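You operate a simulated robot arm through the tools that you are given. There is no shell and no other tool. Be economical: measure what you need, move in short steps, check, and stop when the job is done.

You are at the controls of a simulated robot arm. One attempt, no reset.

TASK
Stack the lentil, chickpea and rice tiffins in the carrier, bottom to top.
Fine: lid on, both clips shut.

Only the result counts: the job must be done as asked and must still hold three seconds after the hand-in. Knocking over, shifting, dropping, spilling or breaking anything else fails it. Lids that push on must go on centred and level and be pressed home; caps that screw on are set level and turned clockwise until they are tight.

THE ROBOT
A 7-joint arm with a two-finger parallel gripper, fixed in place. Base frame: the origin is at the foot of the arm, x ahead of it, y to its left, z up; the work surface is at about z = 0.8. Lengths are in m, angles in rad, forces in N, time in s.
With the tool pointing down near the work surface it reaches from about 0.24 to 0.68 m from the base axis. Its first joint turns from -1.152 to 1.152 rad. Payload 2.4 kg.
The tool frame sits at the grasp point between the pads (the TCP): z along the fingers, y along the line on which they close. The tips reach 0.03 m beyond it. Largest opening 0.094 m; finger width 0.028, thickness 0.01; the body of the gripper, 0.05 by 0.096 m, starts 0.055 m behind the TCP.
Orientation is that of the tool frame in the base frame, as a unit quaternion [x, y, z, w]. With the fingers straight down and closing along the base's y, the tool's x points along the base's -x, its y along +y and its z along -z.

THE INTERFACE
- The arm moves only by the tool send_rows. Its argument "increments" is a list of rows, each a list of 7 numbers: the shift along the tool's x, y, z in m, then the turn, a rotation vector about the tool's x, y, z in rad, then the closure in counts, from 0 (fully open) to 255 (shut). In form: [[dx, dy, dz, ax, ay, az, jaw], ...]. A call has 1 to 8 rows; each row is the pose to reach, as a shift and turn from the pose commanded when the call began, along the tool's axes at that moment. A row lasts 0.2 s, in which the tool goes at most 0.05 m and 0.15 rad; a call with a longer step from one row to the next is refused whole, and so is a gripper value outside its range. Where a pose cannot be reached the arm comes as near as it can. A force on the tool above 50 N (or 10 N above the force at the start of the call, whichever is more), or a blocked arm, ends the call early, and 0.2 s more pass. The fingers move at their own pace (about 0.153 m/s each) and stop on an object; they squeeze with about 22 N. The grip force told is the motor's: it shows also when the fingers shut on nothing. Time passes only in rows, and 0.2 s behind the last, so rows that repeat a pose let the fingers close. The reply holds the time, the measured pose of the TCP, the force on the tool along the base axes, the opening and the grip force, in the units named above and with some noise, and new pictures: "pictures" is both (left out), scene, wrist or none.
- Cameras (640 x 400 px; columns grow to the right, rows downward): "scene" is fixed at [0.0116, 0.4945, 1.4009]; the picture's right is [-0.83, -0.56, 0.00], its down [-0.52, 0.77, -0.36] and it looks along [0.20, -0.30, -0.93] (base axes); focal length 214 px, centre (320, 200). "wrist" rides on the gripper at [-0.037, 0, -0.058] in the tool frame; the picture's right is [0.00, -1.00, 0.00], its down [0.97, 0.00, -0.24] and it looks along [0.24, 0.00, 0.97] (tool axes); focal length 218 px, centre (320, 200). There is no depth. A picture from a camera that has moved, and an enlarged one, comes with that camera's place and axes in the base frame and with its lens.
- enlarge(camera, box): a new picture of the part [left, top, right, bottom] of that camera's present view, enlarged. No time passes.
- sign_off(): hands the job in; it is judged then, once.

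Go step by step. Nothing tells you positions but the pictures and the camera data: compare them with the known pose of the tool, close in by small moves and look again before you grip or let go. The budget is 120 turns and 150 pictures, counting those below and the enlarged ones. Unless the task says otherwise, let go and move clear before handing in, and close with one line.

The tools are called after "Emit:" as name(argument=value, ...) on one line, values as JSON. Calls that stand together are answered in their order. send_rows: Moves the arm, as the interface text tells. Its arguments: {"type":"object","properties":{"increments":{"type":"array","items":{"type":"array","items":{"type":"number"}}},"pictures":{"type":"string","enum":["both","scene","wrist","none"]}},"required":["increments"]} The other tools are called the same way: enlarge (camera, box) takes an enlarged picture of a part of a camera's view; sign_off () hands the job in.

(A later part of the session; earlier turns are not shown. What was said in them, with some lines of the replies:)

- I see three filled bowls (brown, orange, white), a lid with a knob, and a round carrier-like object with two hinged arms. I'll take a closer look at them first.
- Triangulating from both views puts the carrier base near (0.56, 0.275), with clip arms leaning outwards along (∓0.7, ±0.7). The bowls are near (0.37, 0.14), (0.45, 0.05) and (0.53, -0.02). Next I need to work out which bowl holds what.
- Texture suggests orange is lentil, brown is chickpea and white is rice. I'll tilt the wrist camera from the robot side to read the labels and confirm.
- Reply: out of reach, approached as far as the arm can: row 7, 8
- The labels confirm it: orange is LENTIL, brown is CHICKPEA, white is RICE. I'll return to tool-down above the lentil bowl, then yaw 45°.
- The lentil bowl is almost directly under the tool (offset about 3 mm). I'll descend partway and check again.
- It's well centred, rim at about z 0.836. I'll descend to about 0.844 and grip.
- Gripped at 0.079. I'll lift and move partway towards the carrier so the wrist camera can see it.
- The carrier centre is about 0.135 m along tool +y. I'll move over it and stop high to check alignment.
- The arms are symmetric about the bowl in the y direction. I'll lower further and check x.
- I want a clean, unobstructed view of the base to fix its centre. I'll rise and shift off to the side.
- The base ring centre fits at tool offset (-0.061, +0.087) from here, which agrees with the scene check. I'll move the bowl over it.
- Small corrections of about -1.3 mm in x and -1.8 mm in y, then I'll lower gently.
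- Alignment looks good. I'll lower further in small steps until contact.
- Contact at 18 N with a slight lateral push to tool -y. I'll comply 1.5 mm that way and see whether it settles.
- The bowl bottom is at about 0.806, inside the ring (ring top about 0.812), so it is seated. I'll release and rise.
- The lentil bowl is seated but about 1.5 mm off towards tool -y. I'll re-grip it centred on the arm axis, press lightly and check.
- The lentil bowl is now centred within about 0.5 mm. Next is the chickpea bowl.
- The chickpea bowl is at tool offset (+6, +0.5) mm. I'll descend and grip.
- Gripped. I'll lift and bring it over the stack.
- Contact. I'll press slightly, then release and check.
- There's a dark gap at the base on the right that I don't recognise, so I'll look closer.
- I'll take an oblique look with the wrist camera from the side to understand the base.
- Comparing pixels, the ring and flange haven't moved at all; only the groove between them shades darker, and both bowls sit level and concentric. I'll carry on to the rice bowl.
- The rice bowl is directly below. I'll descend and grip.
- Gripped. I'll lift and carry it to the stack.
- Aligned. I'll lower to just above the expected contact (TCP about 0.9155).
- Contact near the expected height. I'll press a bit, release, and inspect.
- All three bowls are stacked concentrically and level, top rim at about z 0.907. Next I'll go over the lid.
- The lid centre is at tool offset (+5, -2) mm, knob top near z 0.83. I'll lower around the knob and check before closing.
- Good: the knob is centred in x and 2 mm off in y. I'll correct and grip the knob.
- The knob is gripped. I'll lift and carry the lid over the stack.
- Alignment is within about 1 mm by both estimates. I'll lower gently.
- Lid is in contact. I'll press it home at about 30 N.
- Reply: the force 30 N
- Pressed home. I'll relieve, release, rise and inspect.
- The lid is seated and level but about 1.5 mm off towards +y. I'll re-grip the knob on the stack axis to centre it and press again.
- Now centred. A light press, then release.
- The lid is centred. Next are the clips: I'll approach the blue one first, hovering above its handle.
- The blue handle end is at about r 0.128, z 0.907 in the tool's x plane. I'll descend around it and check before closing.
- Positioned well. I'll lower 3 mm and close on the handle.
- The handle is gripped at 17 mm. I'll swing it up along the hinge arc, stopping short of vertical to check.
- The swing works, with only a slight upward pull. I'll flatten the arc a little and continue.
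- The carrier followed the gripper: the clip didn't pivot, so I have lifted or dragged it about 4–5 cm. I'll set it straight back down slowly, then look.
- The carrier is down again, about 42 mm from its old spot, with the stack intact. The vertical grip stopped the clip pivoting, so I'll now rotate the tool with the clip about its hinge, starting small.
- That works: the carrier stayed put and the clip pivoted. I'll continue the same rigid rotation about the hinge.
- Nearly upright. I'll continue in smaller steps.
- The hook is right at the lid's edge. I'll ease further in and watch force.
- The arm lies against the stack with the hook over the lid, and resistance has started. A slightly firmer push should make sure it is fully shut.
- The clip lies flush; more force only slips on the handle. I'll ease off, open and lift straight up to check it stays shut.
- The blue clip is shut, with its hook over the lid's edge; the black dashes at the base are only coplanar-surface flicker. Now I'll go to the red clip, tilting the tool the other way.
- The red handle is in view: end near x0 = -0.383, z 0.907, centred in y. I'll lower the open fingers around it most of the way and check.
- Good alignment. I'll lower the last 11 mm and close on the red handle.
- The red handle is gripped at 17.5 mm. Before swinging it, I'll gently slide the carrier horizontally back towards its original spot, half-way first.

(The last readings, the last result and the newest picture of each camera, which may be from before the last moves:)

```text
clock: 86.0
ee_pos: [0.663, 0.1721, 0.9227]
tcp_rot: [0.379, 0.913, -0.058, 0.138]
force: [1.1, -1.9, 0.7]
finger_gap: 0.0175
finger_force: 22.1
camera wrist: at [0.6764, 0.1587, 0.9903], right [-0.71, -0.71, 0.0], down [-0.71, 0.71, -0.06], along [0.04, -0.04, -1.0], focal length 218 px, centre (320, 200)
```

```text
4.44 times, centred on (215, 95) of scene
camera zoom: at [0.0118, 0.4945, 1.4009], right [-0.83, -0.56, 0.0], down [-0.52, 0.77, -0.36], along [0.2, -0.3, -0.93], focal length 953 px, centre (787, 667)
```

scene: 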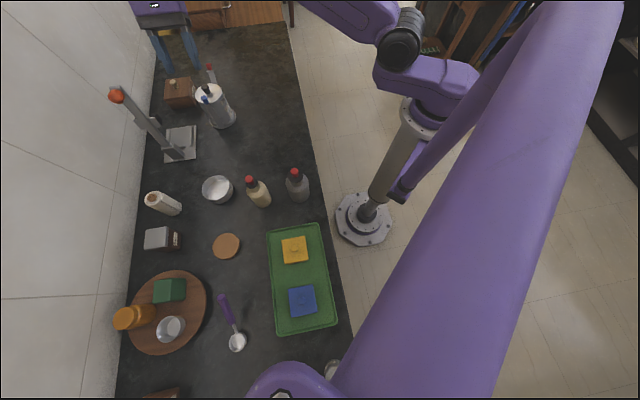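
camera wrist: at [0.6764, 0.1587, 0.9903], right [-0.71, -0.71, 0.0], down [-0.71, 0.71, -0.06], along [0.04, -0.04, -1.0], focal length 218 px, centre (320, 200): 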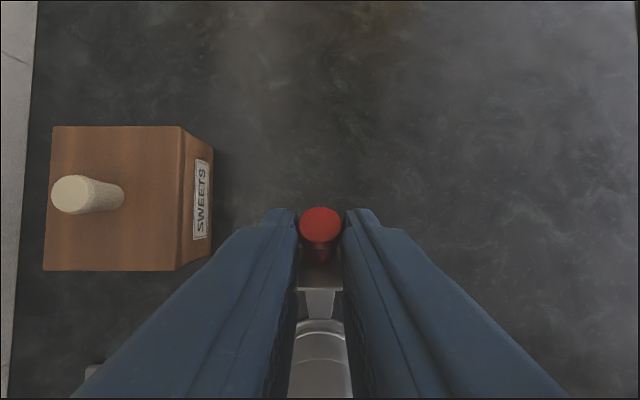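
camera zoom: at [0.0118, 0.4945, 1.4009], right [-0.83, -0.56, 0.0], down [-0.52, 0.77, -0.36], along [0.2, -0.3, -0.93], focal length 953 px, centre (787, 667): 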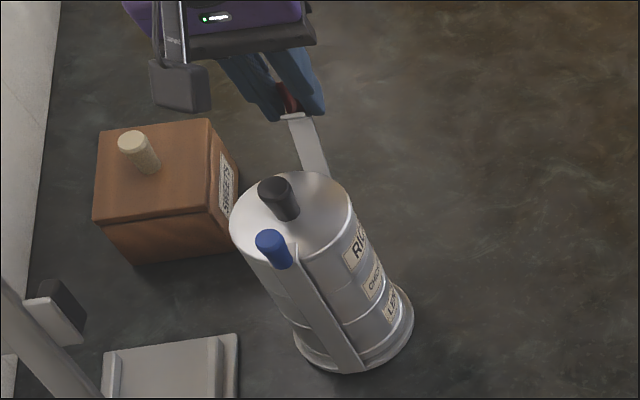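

Sliding smoothly with everything upright. Same again to finish.

Emit:
send_rows(increments=[[0.0055, 0, -0.0017, 0, 0, 0, 255], [0.011, 0, -0.0034, 0, 0, 0, 255], [0.0165, 0, -0.0051, 0, 0, 0, 255], [0.022, 0, -0.0068, 0, 0, 0, 255]], pictures="none")

Emit:
enlarge(camera="scene", box=[195, 70, 270, 165])

```text
clock: 87.0
ee_pos: [0.6458, 0.1902, 0.9226]
tcp_rot: [0.378, 0.914, -0.058, 0.138]
force: [-0.2, -0.2, -0.2]
finger_gap: 0.0175
finger_force: 21.9
```

```text
4.21 times, centred on (232, 118) of scene
camera zoom: at [0.0118, 0.4945, 1.4009], right [-0.83, -0.56, 0.0], down [-0.52, 0.77, -0.36], along [0.2, -0.3, -0.93], focal length 903 px, centre (688, 547)
```

zoom: 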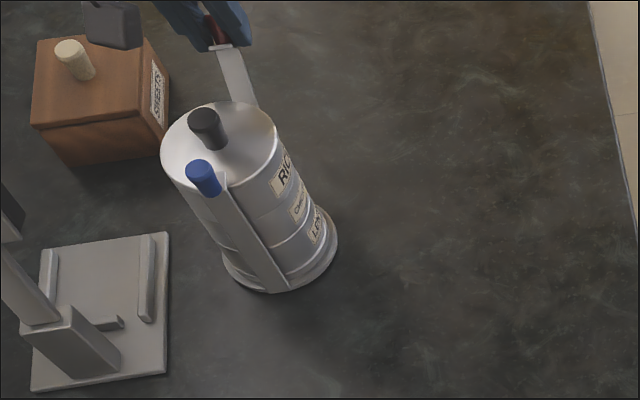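

The carrier is back within a few millimetres of its original place. Now I'll swing the red clip with a rigid rotation about its hinge.

Emit:
send_rows(increments=[[0.0035, 0, -0.0036, 0, -0.0375, 0, 255], [0.0072, 0, -0.0071, 0, -0.075, 0, 255], [0.0111, 0, -0.0103, 0, -0.1125, 0, 255], [0.0151, 0, -0.0135, 0, -0.15, 0, 255], [0.0191, 0, -0.0165, 0, -0.1875, 0, 255], [0.0232, 0, -0.0195, 0, -0.225, 0, 255]], pictures="wrist")

Emit:
enlarge(camera="scene", box=[195, 70, 270, 165])

```text
clock: 88.4
ee_pos: [0.6272, 0.2092, 0.9351]
tcp_rot: [0.37, 0.892, -0.1, 0.239]
force: [0.9, -1.2, -0.4]
finger_gap: 0.0174
finger_force: 22.4
camera wrist: at [0.6285, 0.2061, 1.0054], right [-0.71, -0.71, 0.0], down [-0.68, 0.68, -0.28], along [0.2, -0.2, -0.96], focal length 218 px, centre (320, 200)
```

wrist: 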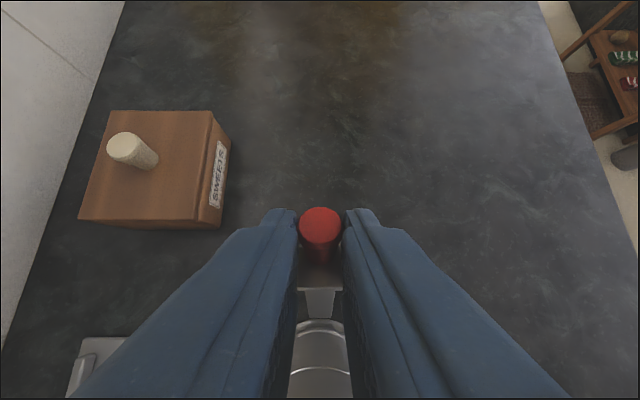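

```text
4.21 times, centred on (232, 118) of scene
camera zoom: at [0.0117, 0.4945, 1.4009], right [-0.83, -0.56, 0.0], down [-0.52, 0.77, -0.36], along [0.2, -0.3, -0.93], focal length 903 px, centre (688, 547)
```

zoom: 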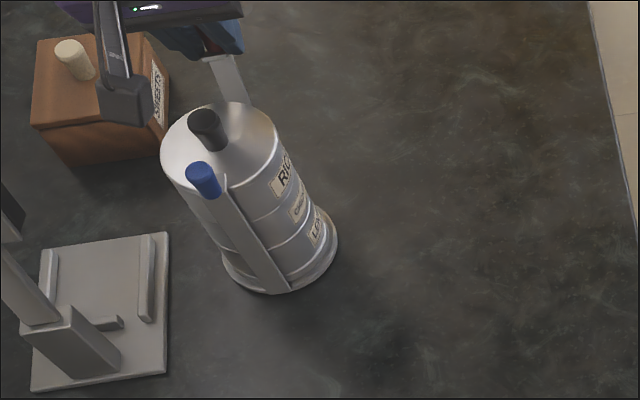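

Perfect, low force and no carrier motion. Continue the same way.

Emit:
send_rows(increments=[[0.0035, 0, -0.0036, 0, -0.0375, 0, 255], [0.0072, 0, -0.0071, 0, -0.075, 0, 255], [0.0111, 0, -0.0103, 0, -0.1125, 0, 255], [0.0151, 0, -0.0135, 0, -0.15, 0, 255], [0.0191, 0, -0.0165, 0, -0.1875, 0, 255], [0.0232, 0, -0.0195, 0, -0.225, 0, 255]], pictures="wrist")

Emit:
enlarge(camera="scene", box=[195, 70, 255, 145])

```text
clock: 89.8
ee_pos: [0.6046, 0.2297, 0.9411]
tcp_rot: [0.356, 0.859, -0.14, 0.339]
force: [-0.8, -0.2, 0.0]
finger_gap: 0.0174
finger_force: 22.0
camera wrist: at [0.5977, 0.2375, 1.0099], right [-0.71, -0.71, 0.0], down [-0.62, 0.62, -0.49], along [0.34, -0.34, -0.87], focal length 218 px, centre (320, 200)
```

wrist: 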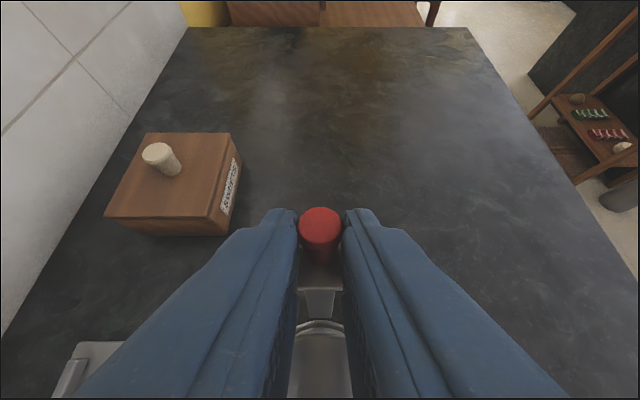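

```text
5.33 times, centred on (225, 108) of scene
camera zoom: at [0.0117, 0.4945, 1.4009], right [-0.83, -0.56, 0.0], down [-0.52, 0.77, -0.36], along [0.2, -0.3, -0.93], focal length 1144 px, centre (827, 693)
```

zoom: 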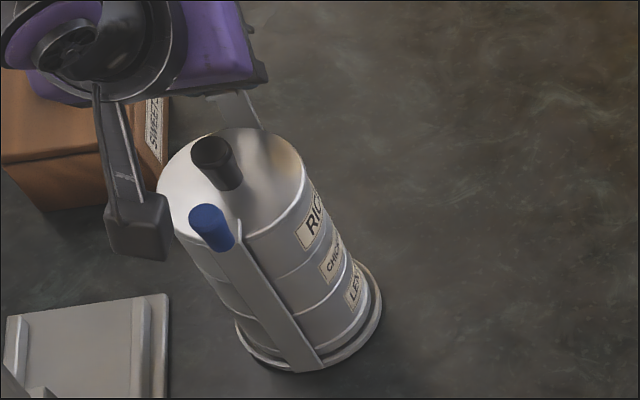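

Clearances look fine. Now smaller steps towards the stop.

Emit:
send_rows(increments=[[0.0035, 0, -0.0036, 0, -0.0375, 0, 255], [0.0072, 0, -0.0071, 0, -0.075, 0, 255], [0.0092, 0, -0.0087, 0, -0.094, 0, 255]], pictures="none")

Emit:
enlarge(camera="scene", box=[195, 70, 255, 145])

Emit:
enlarge(camera="wrist", box=[270, 190, 370, 400])

```text
clock: 90.6
ee_pos: [0.5969, 0.2375, 0.9414]
tcp_rot: [0.349, 0.842, -0.157, 0.379]
force: [1.8, 0.3, 1.2]
finger_gap: 0.0176
finger_force: 22.1
```

```text
5.33 times, centred on (225, 108) of scene
camera zoom: at [0.0118, 0.4945, 1.4009], right [-0.83, -0.56, 0.0], down [-0.52, 0.77, -0.36], along [0.2, -0.3, -0.93], focal length 1144 px, centre (827, 693)
```

zoom: 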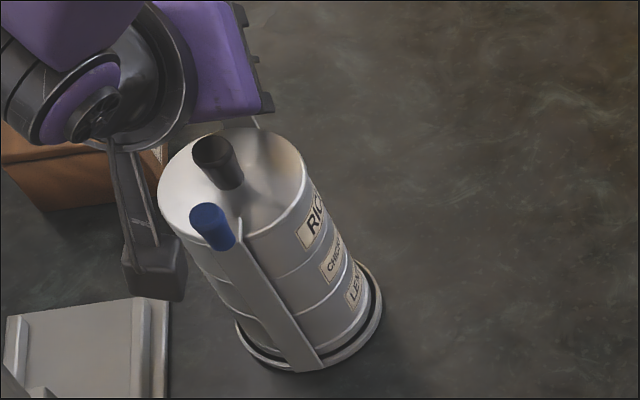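

```text
1.90 times, centred on (320, 295) of wrist
camera zoom: at [0.584, 0.2502, 1.0082], right [-0.71, -0.71, 0.0], down [-0.58, 0.58, -0.57], along [0.4, -0.4, -0.82], focal length 416 px, centre (320, 19)
```

zoom: 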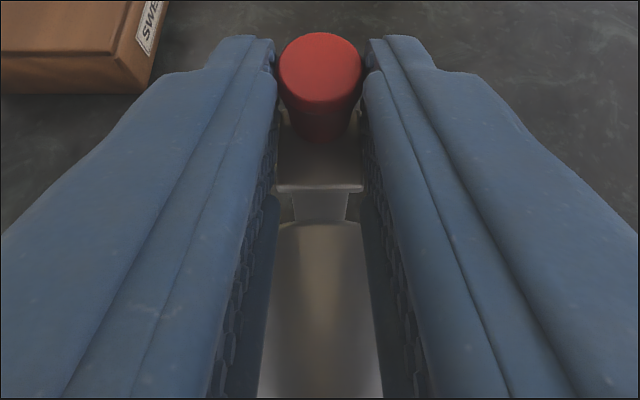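

Emit:
send_rows(increments=[[0.0035, 0, -0.0036, 0, -0.0375, 0, 255], [0.0072, 0, -0.0071, 0, -0.075, 0, 255], [0.0072, 0, -0.0071, 0, -0.075, 0, 255]], pictures="none")

Emit:
enlarge(camera="scene", box=[195, 70, 255, 145])

Emit:
enlarge(camera="wrist", box=[270, 190, 370, 400])

```text
clock: 91.4
ee_pos: [0.5886, 0.2453, 0.939]
tcp_rot: [0.343, 0.828, -0.17, 0.41]
force: [1.4, -1.3, -0.2]
finger_gap: 0.0176
finger_force: 22.2
```

```text
5.33 times, centred on (225, 108) of scene
camera zoom: at [0.0117, 0.4945, 1.4009], right [-0.83, -0.56, 0.0], down [-0.52, 0.77, -0.36], along [0.2, -0.3, -0.93], focal length 1144 px, centre (827, 693)
```

zoom: 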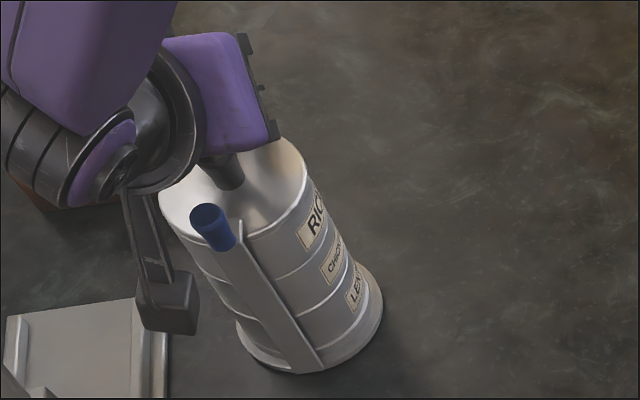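

```text
1.90 times, centred on (320, 295) of wrist
camera zoom: at [0.5725, 0.2613, 1.0054], right [-0.71, -0.71, 0.0], down [-0.55, 0.55, -0.63], along [0.44, -0.44, -0.78], focal length 416 px, centre (320, 19)
```

zoom: 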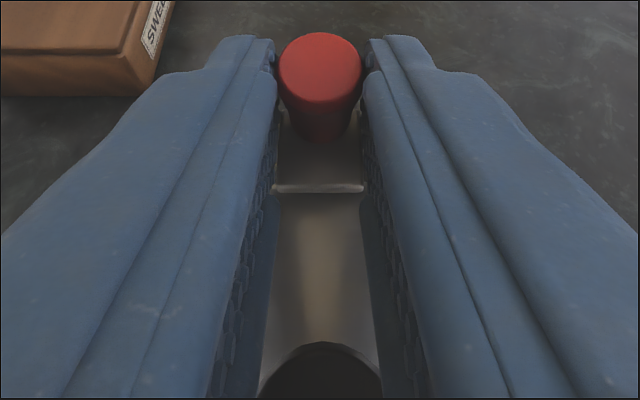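

The hook is over the lid's edge. A bit further until resistance.

Emit:
send_rows(increments=[[0.0018, 0, -0.0018, 0, -0.019, 0, 255], [0.0035, 0, -0.0036, 0, -0.0375, 0, 255], [0.0035, 0, -0.0036, 0, -0.0375, 0, 255]], pictures="none")

Emit:
enlarge(camera="scene", box=[195, 70, 255, 145])

Emit:
enlarge(camera="wrist", box=[270, 190, 370, 400])

```text
clock: 92.2
ee_pos: [0.5849, 0.248, 0.9394]
tcp_rot: [0.339, 0.82, -0.176, 0.426]
force: [-0.4, 0.2, -0.2]
finger_gap: 0.0176
finger_force: 22.2
```

```text
5.33 times, centred on (225, 108) of scene
camera zoom: at [0.0117, 0.4945, 1.4009], right [-0.83, -0.56, 0.0], down [-0.52, 0.77, -0.36], along [0.2, -0.3, -0.93], focal length 1144 px, centre (827, 693)
```

zoom: 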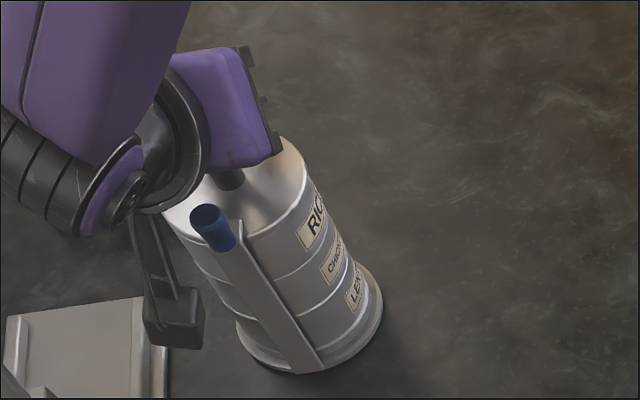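

```text
1.90 times, centred on (320, 295) of wrist
camera zoom: at [0.5674, 0.2665, 1.0042], right [-0.71, -0.71, 0.0], down [-0.54, 0.53, -0.65], along [0.46, -0.46, -0.76], focal length 416 px, centre (320, 19)
```

zoom: 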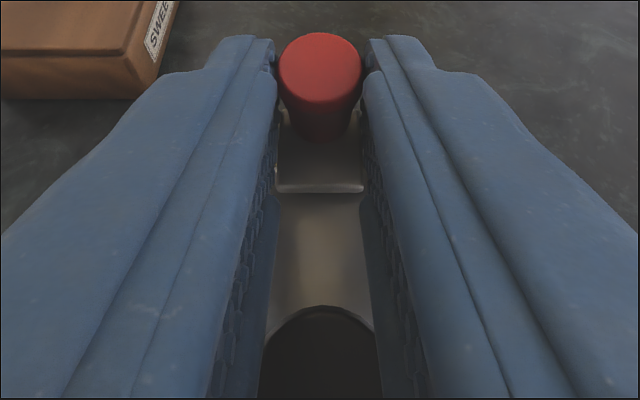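

Emit:
send_rows(increments=[[0.0018, 0, -0.0018, 0, -0.019, 0, 255], [0.0035, 0, -0.0036, 0, -0.0375, 0, 255], [0.0035, 0, -0.0036, 0, -0.0375, 0, 255]], pictures="none")

Emit:
enlarge(camera="wrist", box=[270, 190, 370, 400])

```text
clock: 93.0
ee_pos: [0.5825, 0.2509, 0.939]
tcp_rot: [0.337, 0.811, -0.183, 0.441]
force: [2.3, -3.2, 6.5]
finger_gap: 0.0175
finger_force: 21.8
```

```text
1.90 times, centred on (320, 295) of wrist
camera zoom: at [0.5634, 0.271, 1.0032], right [-0.71, -0.71, 0.0], down [-0.51, 0.52, -0.68], along [0.48, -0.48, -0.73], focal length 416 px, centre (320, 19)
```

zoom: 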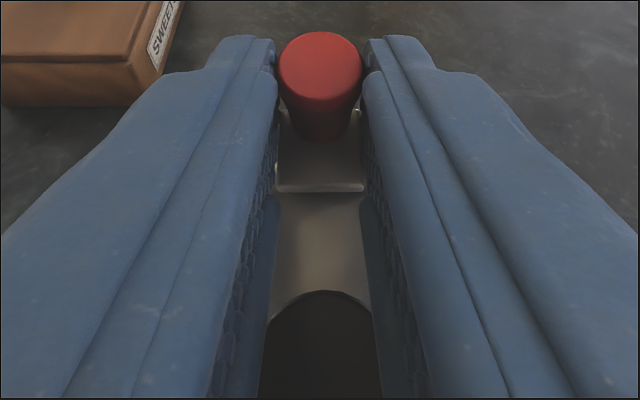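

Resistance has begun. One more small push, as for the blue clip.

Emit:
send_rows(increments=[[0.0015, 0, -0.0012, 0, -0.013, 0, 255], [0.003, 0, -0.0024, 0, -0.025, 0, 255], [0.003, 0, -0.0024, 0, -0.025, 0, 255]], pictures="none")

Emit:
enlarge(camera="wrist", box=[270, 190, 370, 400])

Emit:
enlarge(camera="scene", box=[195, 70, 255, 145])

```text
clock: 93.8
ee_pos: [0.5797, 0.2536, 0.9368]
tcp_rot: [0.335, 0.806, -0.187, 0.451]
force: [5.5, -5.0, 10.4]
finger_gap: 0.0179
finger_force: 21.8
```

```text
1.90 times, centred on (320, 295) of wrist
camera zoom: at [0.5587, 0.2747, 1.0009], right [-0.71, -0.71, 0.0], down [-0.5, 0.5, -0.7], along [0.5, -0.5, -0.71], focal length 416 px, centre (320, 19)
```

zoom: 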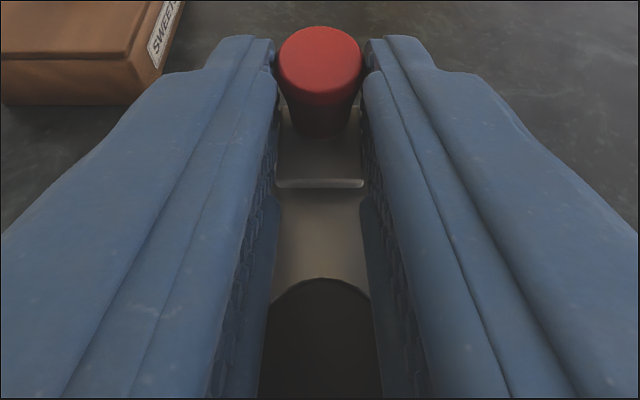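

```text
5.33 times, centred on (225, 108) of scene
camera zoom: at [0.0116, 0.4943, 1.401], right [-0.83, -0.56, 0.0], down [-0.52, 0.77, -0.36], along [0.2, -0.3, -0.93], focal length 1144 px, centre (827, 693)
```

zoom: 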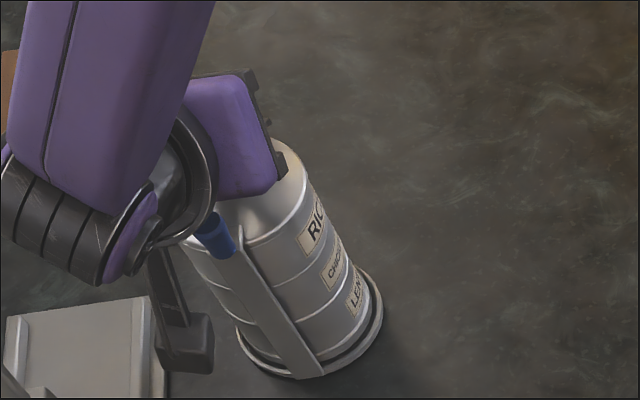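

The clip is shut and the grip is slipping on the handle. I'll ease off, open, and rise straight up.

Emit:
send_rows(increments=[[-0.002, 0, 0.0016, 0, 0.018, 0, 255], [-0.002, 0, 0.0016, 0, 0.018, 0, 180], [-0.002, 0, 0.0016, 0, 0.018, 0, 110], [-0.002, 0, 0.0016, 0, 0.018, 0, 110], [-0.02, 0, -0.01, 0, 0.018, 0, 110], [-0.05, 0, -0.03, 0, 0.018, 0, 110], [-0.085, 0, -0.053, 0, 0.018, 0, 110], [-0.12, 0, -0.075, 0, 0.018, 0, 110]], pictures="scene")

Emit:
enlarge(camera="scene", box=[195, 70, 255, 145])

```text
clock: 95.6
ee_pos: [0.5801, 0.256, 1.0782]
tcp_rot: [0.336, 0.811, -0.184, 0.443]
force: [-0.2, -0.9, -0.4]
finger_gap: 0.0534
finger_force: 0.1
```

scene: 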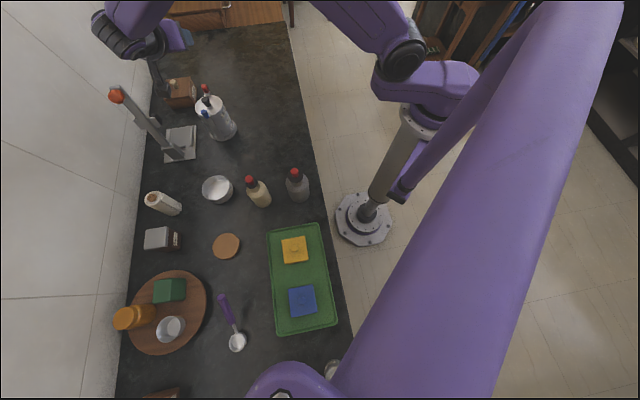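

```text
5.33 times, centred on (225, 108) of scene
camera zoom: at [0.0116, 0.4945, 1.4009], right [-0.83, -0.56, 0.0], down [-0.52, 0.77, -0.36], along [0.2, -0.3, -0.93], focal length 1144 px, centre (827, 693)
```

zoom: 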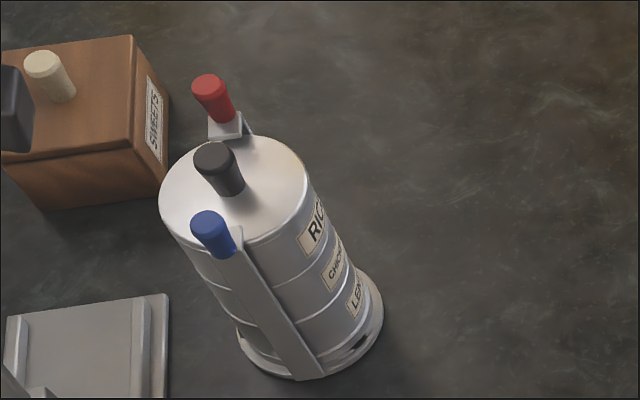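

I'll bring the tool upright for a top view of both hooks.

Emit:
send_rows(increments=[[-0.01, 0, -0.005, 0, 0.13, 0, 110], [-0.02, 0, -0.01, 0, 0.26, 0, 110], [-0.03, 0, -0.015, 0, 0.39, 0, 110], [-0.03, 0, -0.015, 0, 0.52, 0, 110], [-0.03, 0, -0.015, 0, 0.65, 0, 110], [-0.03, 0, -0.015, 0, 0.78, 0, 110], [-0.03, 0, -0.015, 0, 0.9, 0, 110], [-0.03, 0, -0.015, 0, 1.0, 0, 110]], pictures="wrist")

Emit:
enlarge(camera="scene", box=[195, 75, 230, 110])

```text
clock: 97.4
ee_pos: [0.5808, 0.2526, 1.1119]
tcp_rot: [0.382, 0.924, 0.0, -0.001]
force: [-0.1, -0.2, 0.4]
finger_gap: 0.0536
finger_force: 0.0
camera wrist: at [0.6082, 0.2255, 1.1711], right [-0.71, -0.71, 0.0], down [-0.69, 0.69, 0.24], along [-0.17, 0.17, -0.97], focal length 218 px, centre (320, 200)
```

wrist: 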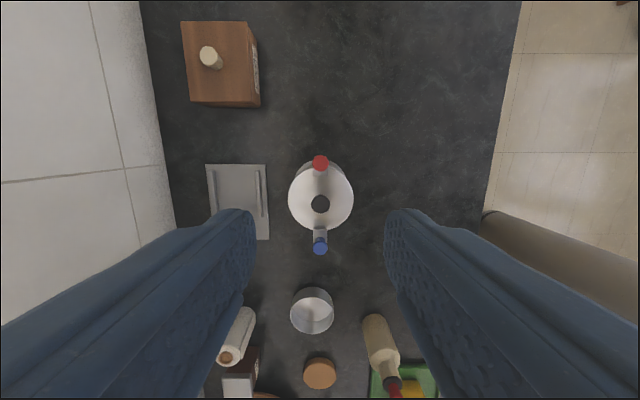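

```text
11.43 times, centred on (212, 92) of scene
camera zoom: at [0.0116, 0.4945, 1.4009], right [-0.83, -0.56, 0.0], down [-0.52, 0.77, -0.36], along [0.2, -0.3, -0.93], focal length 2451 px, centre (1549, 1429)
```

zoom: 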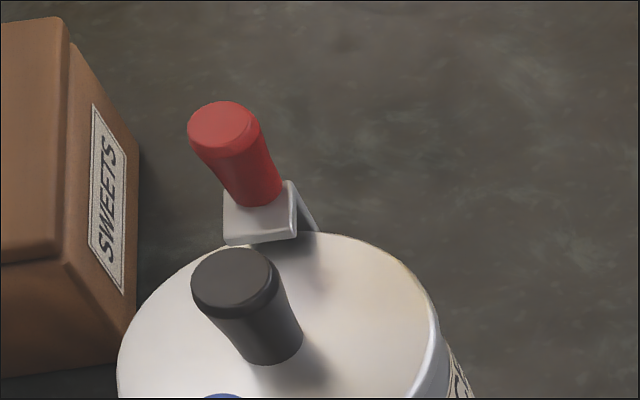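

Emit:
enlarge(camera="wrist", box=[280, 150, 360, 260])

```text
3.64 times, centred on (320, 205) of wrist
camera zoom: at [0.6082, 0.2255, 1.1711], right [-0.71, -0.71, 0.0], down [-0.69, 0.69, 0.24], along [-0.17, 0.17, -0.97], focal length 794 px, centre (320, 182)
```

zoom: 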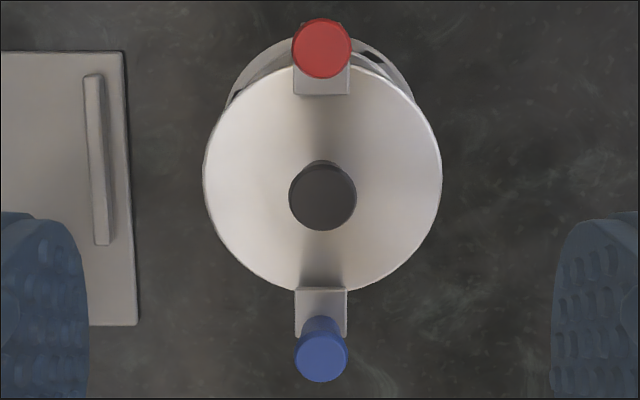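

Emit:
enlarge(camera="scene", box=[190, 85, 242, 145])

```text
6.67 times, centred on (216, 115) of scene
camera zoom: at [0.0116, 0.4945, 1.4009], right [-0.83, -0.56, 0.0], down [-0.52, 0.77, -0.36], along [0.2, -0.3, -0.93], focal length 1430 px, centre (1013, 767)
```

zoom: 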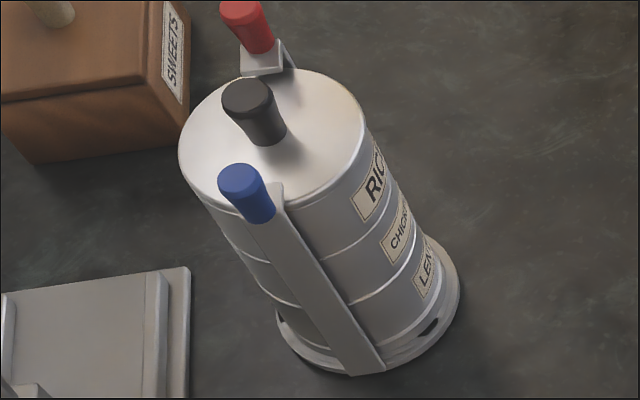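

Both hooks overlap the lid and are symmetric about the base. One last side view to confirm the stack is level and the hooks are engaged.

Emit:
send_rows(increments=[[0, -0.04, 0, -0.1, 0, 0, 110], [0, -0.08, 0, -0.2, 0, 0, 110], [0, -0.12, 0.01, -0.3, 0, 0, 110], [0, -0.155, 0.03, -0.42, 0, 0, 110], [0, -0.185, 0.06, -0.54, 0, 0, 110], [0, -0.2, 0.09, -0.66, 0, 0, 110], [0, -0.2, 0.12, -0.78, 0, 0, 110], [0, -0.2, 0.15, -0.9, 0, 0, 110]], pictures="wrist")

```text
clock: 99.2
ee_pos: [0.4363, 0.1121, 0.9609]
tcp_rot: [0.337, 0.835, 0.404, 0.161]
force: [2.0, -2.3, -0.1]
finger_gap: 0.0534
finger_force: 0.0
no pictures are left
```

My picture budget is used up. In the last views the bowls were stacked in order, the lid was seated, both hooks were over the lid's edge and the gripper was clear, so I'm handing in.

Emit:
sign_off()

```text
The job is handed in.
```

I stacked the tiffins in the carrier bottom to top as lentil, chickpea and rice, pressed the lid on and swung both clips shut over it; while closing the blue clip I dragged the carrier about 4.5 cm, then slid it back to within about 6 mm, and I ran out of pictures before a final side view, in which I'd have checked the lid (about 3 mm towards the red clip) and the blue hook (about 5 mm over the lid, against 11 mm for red).
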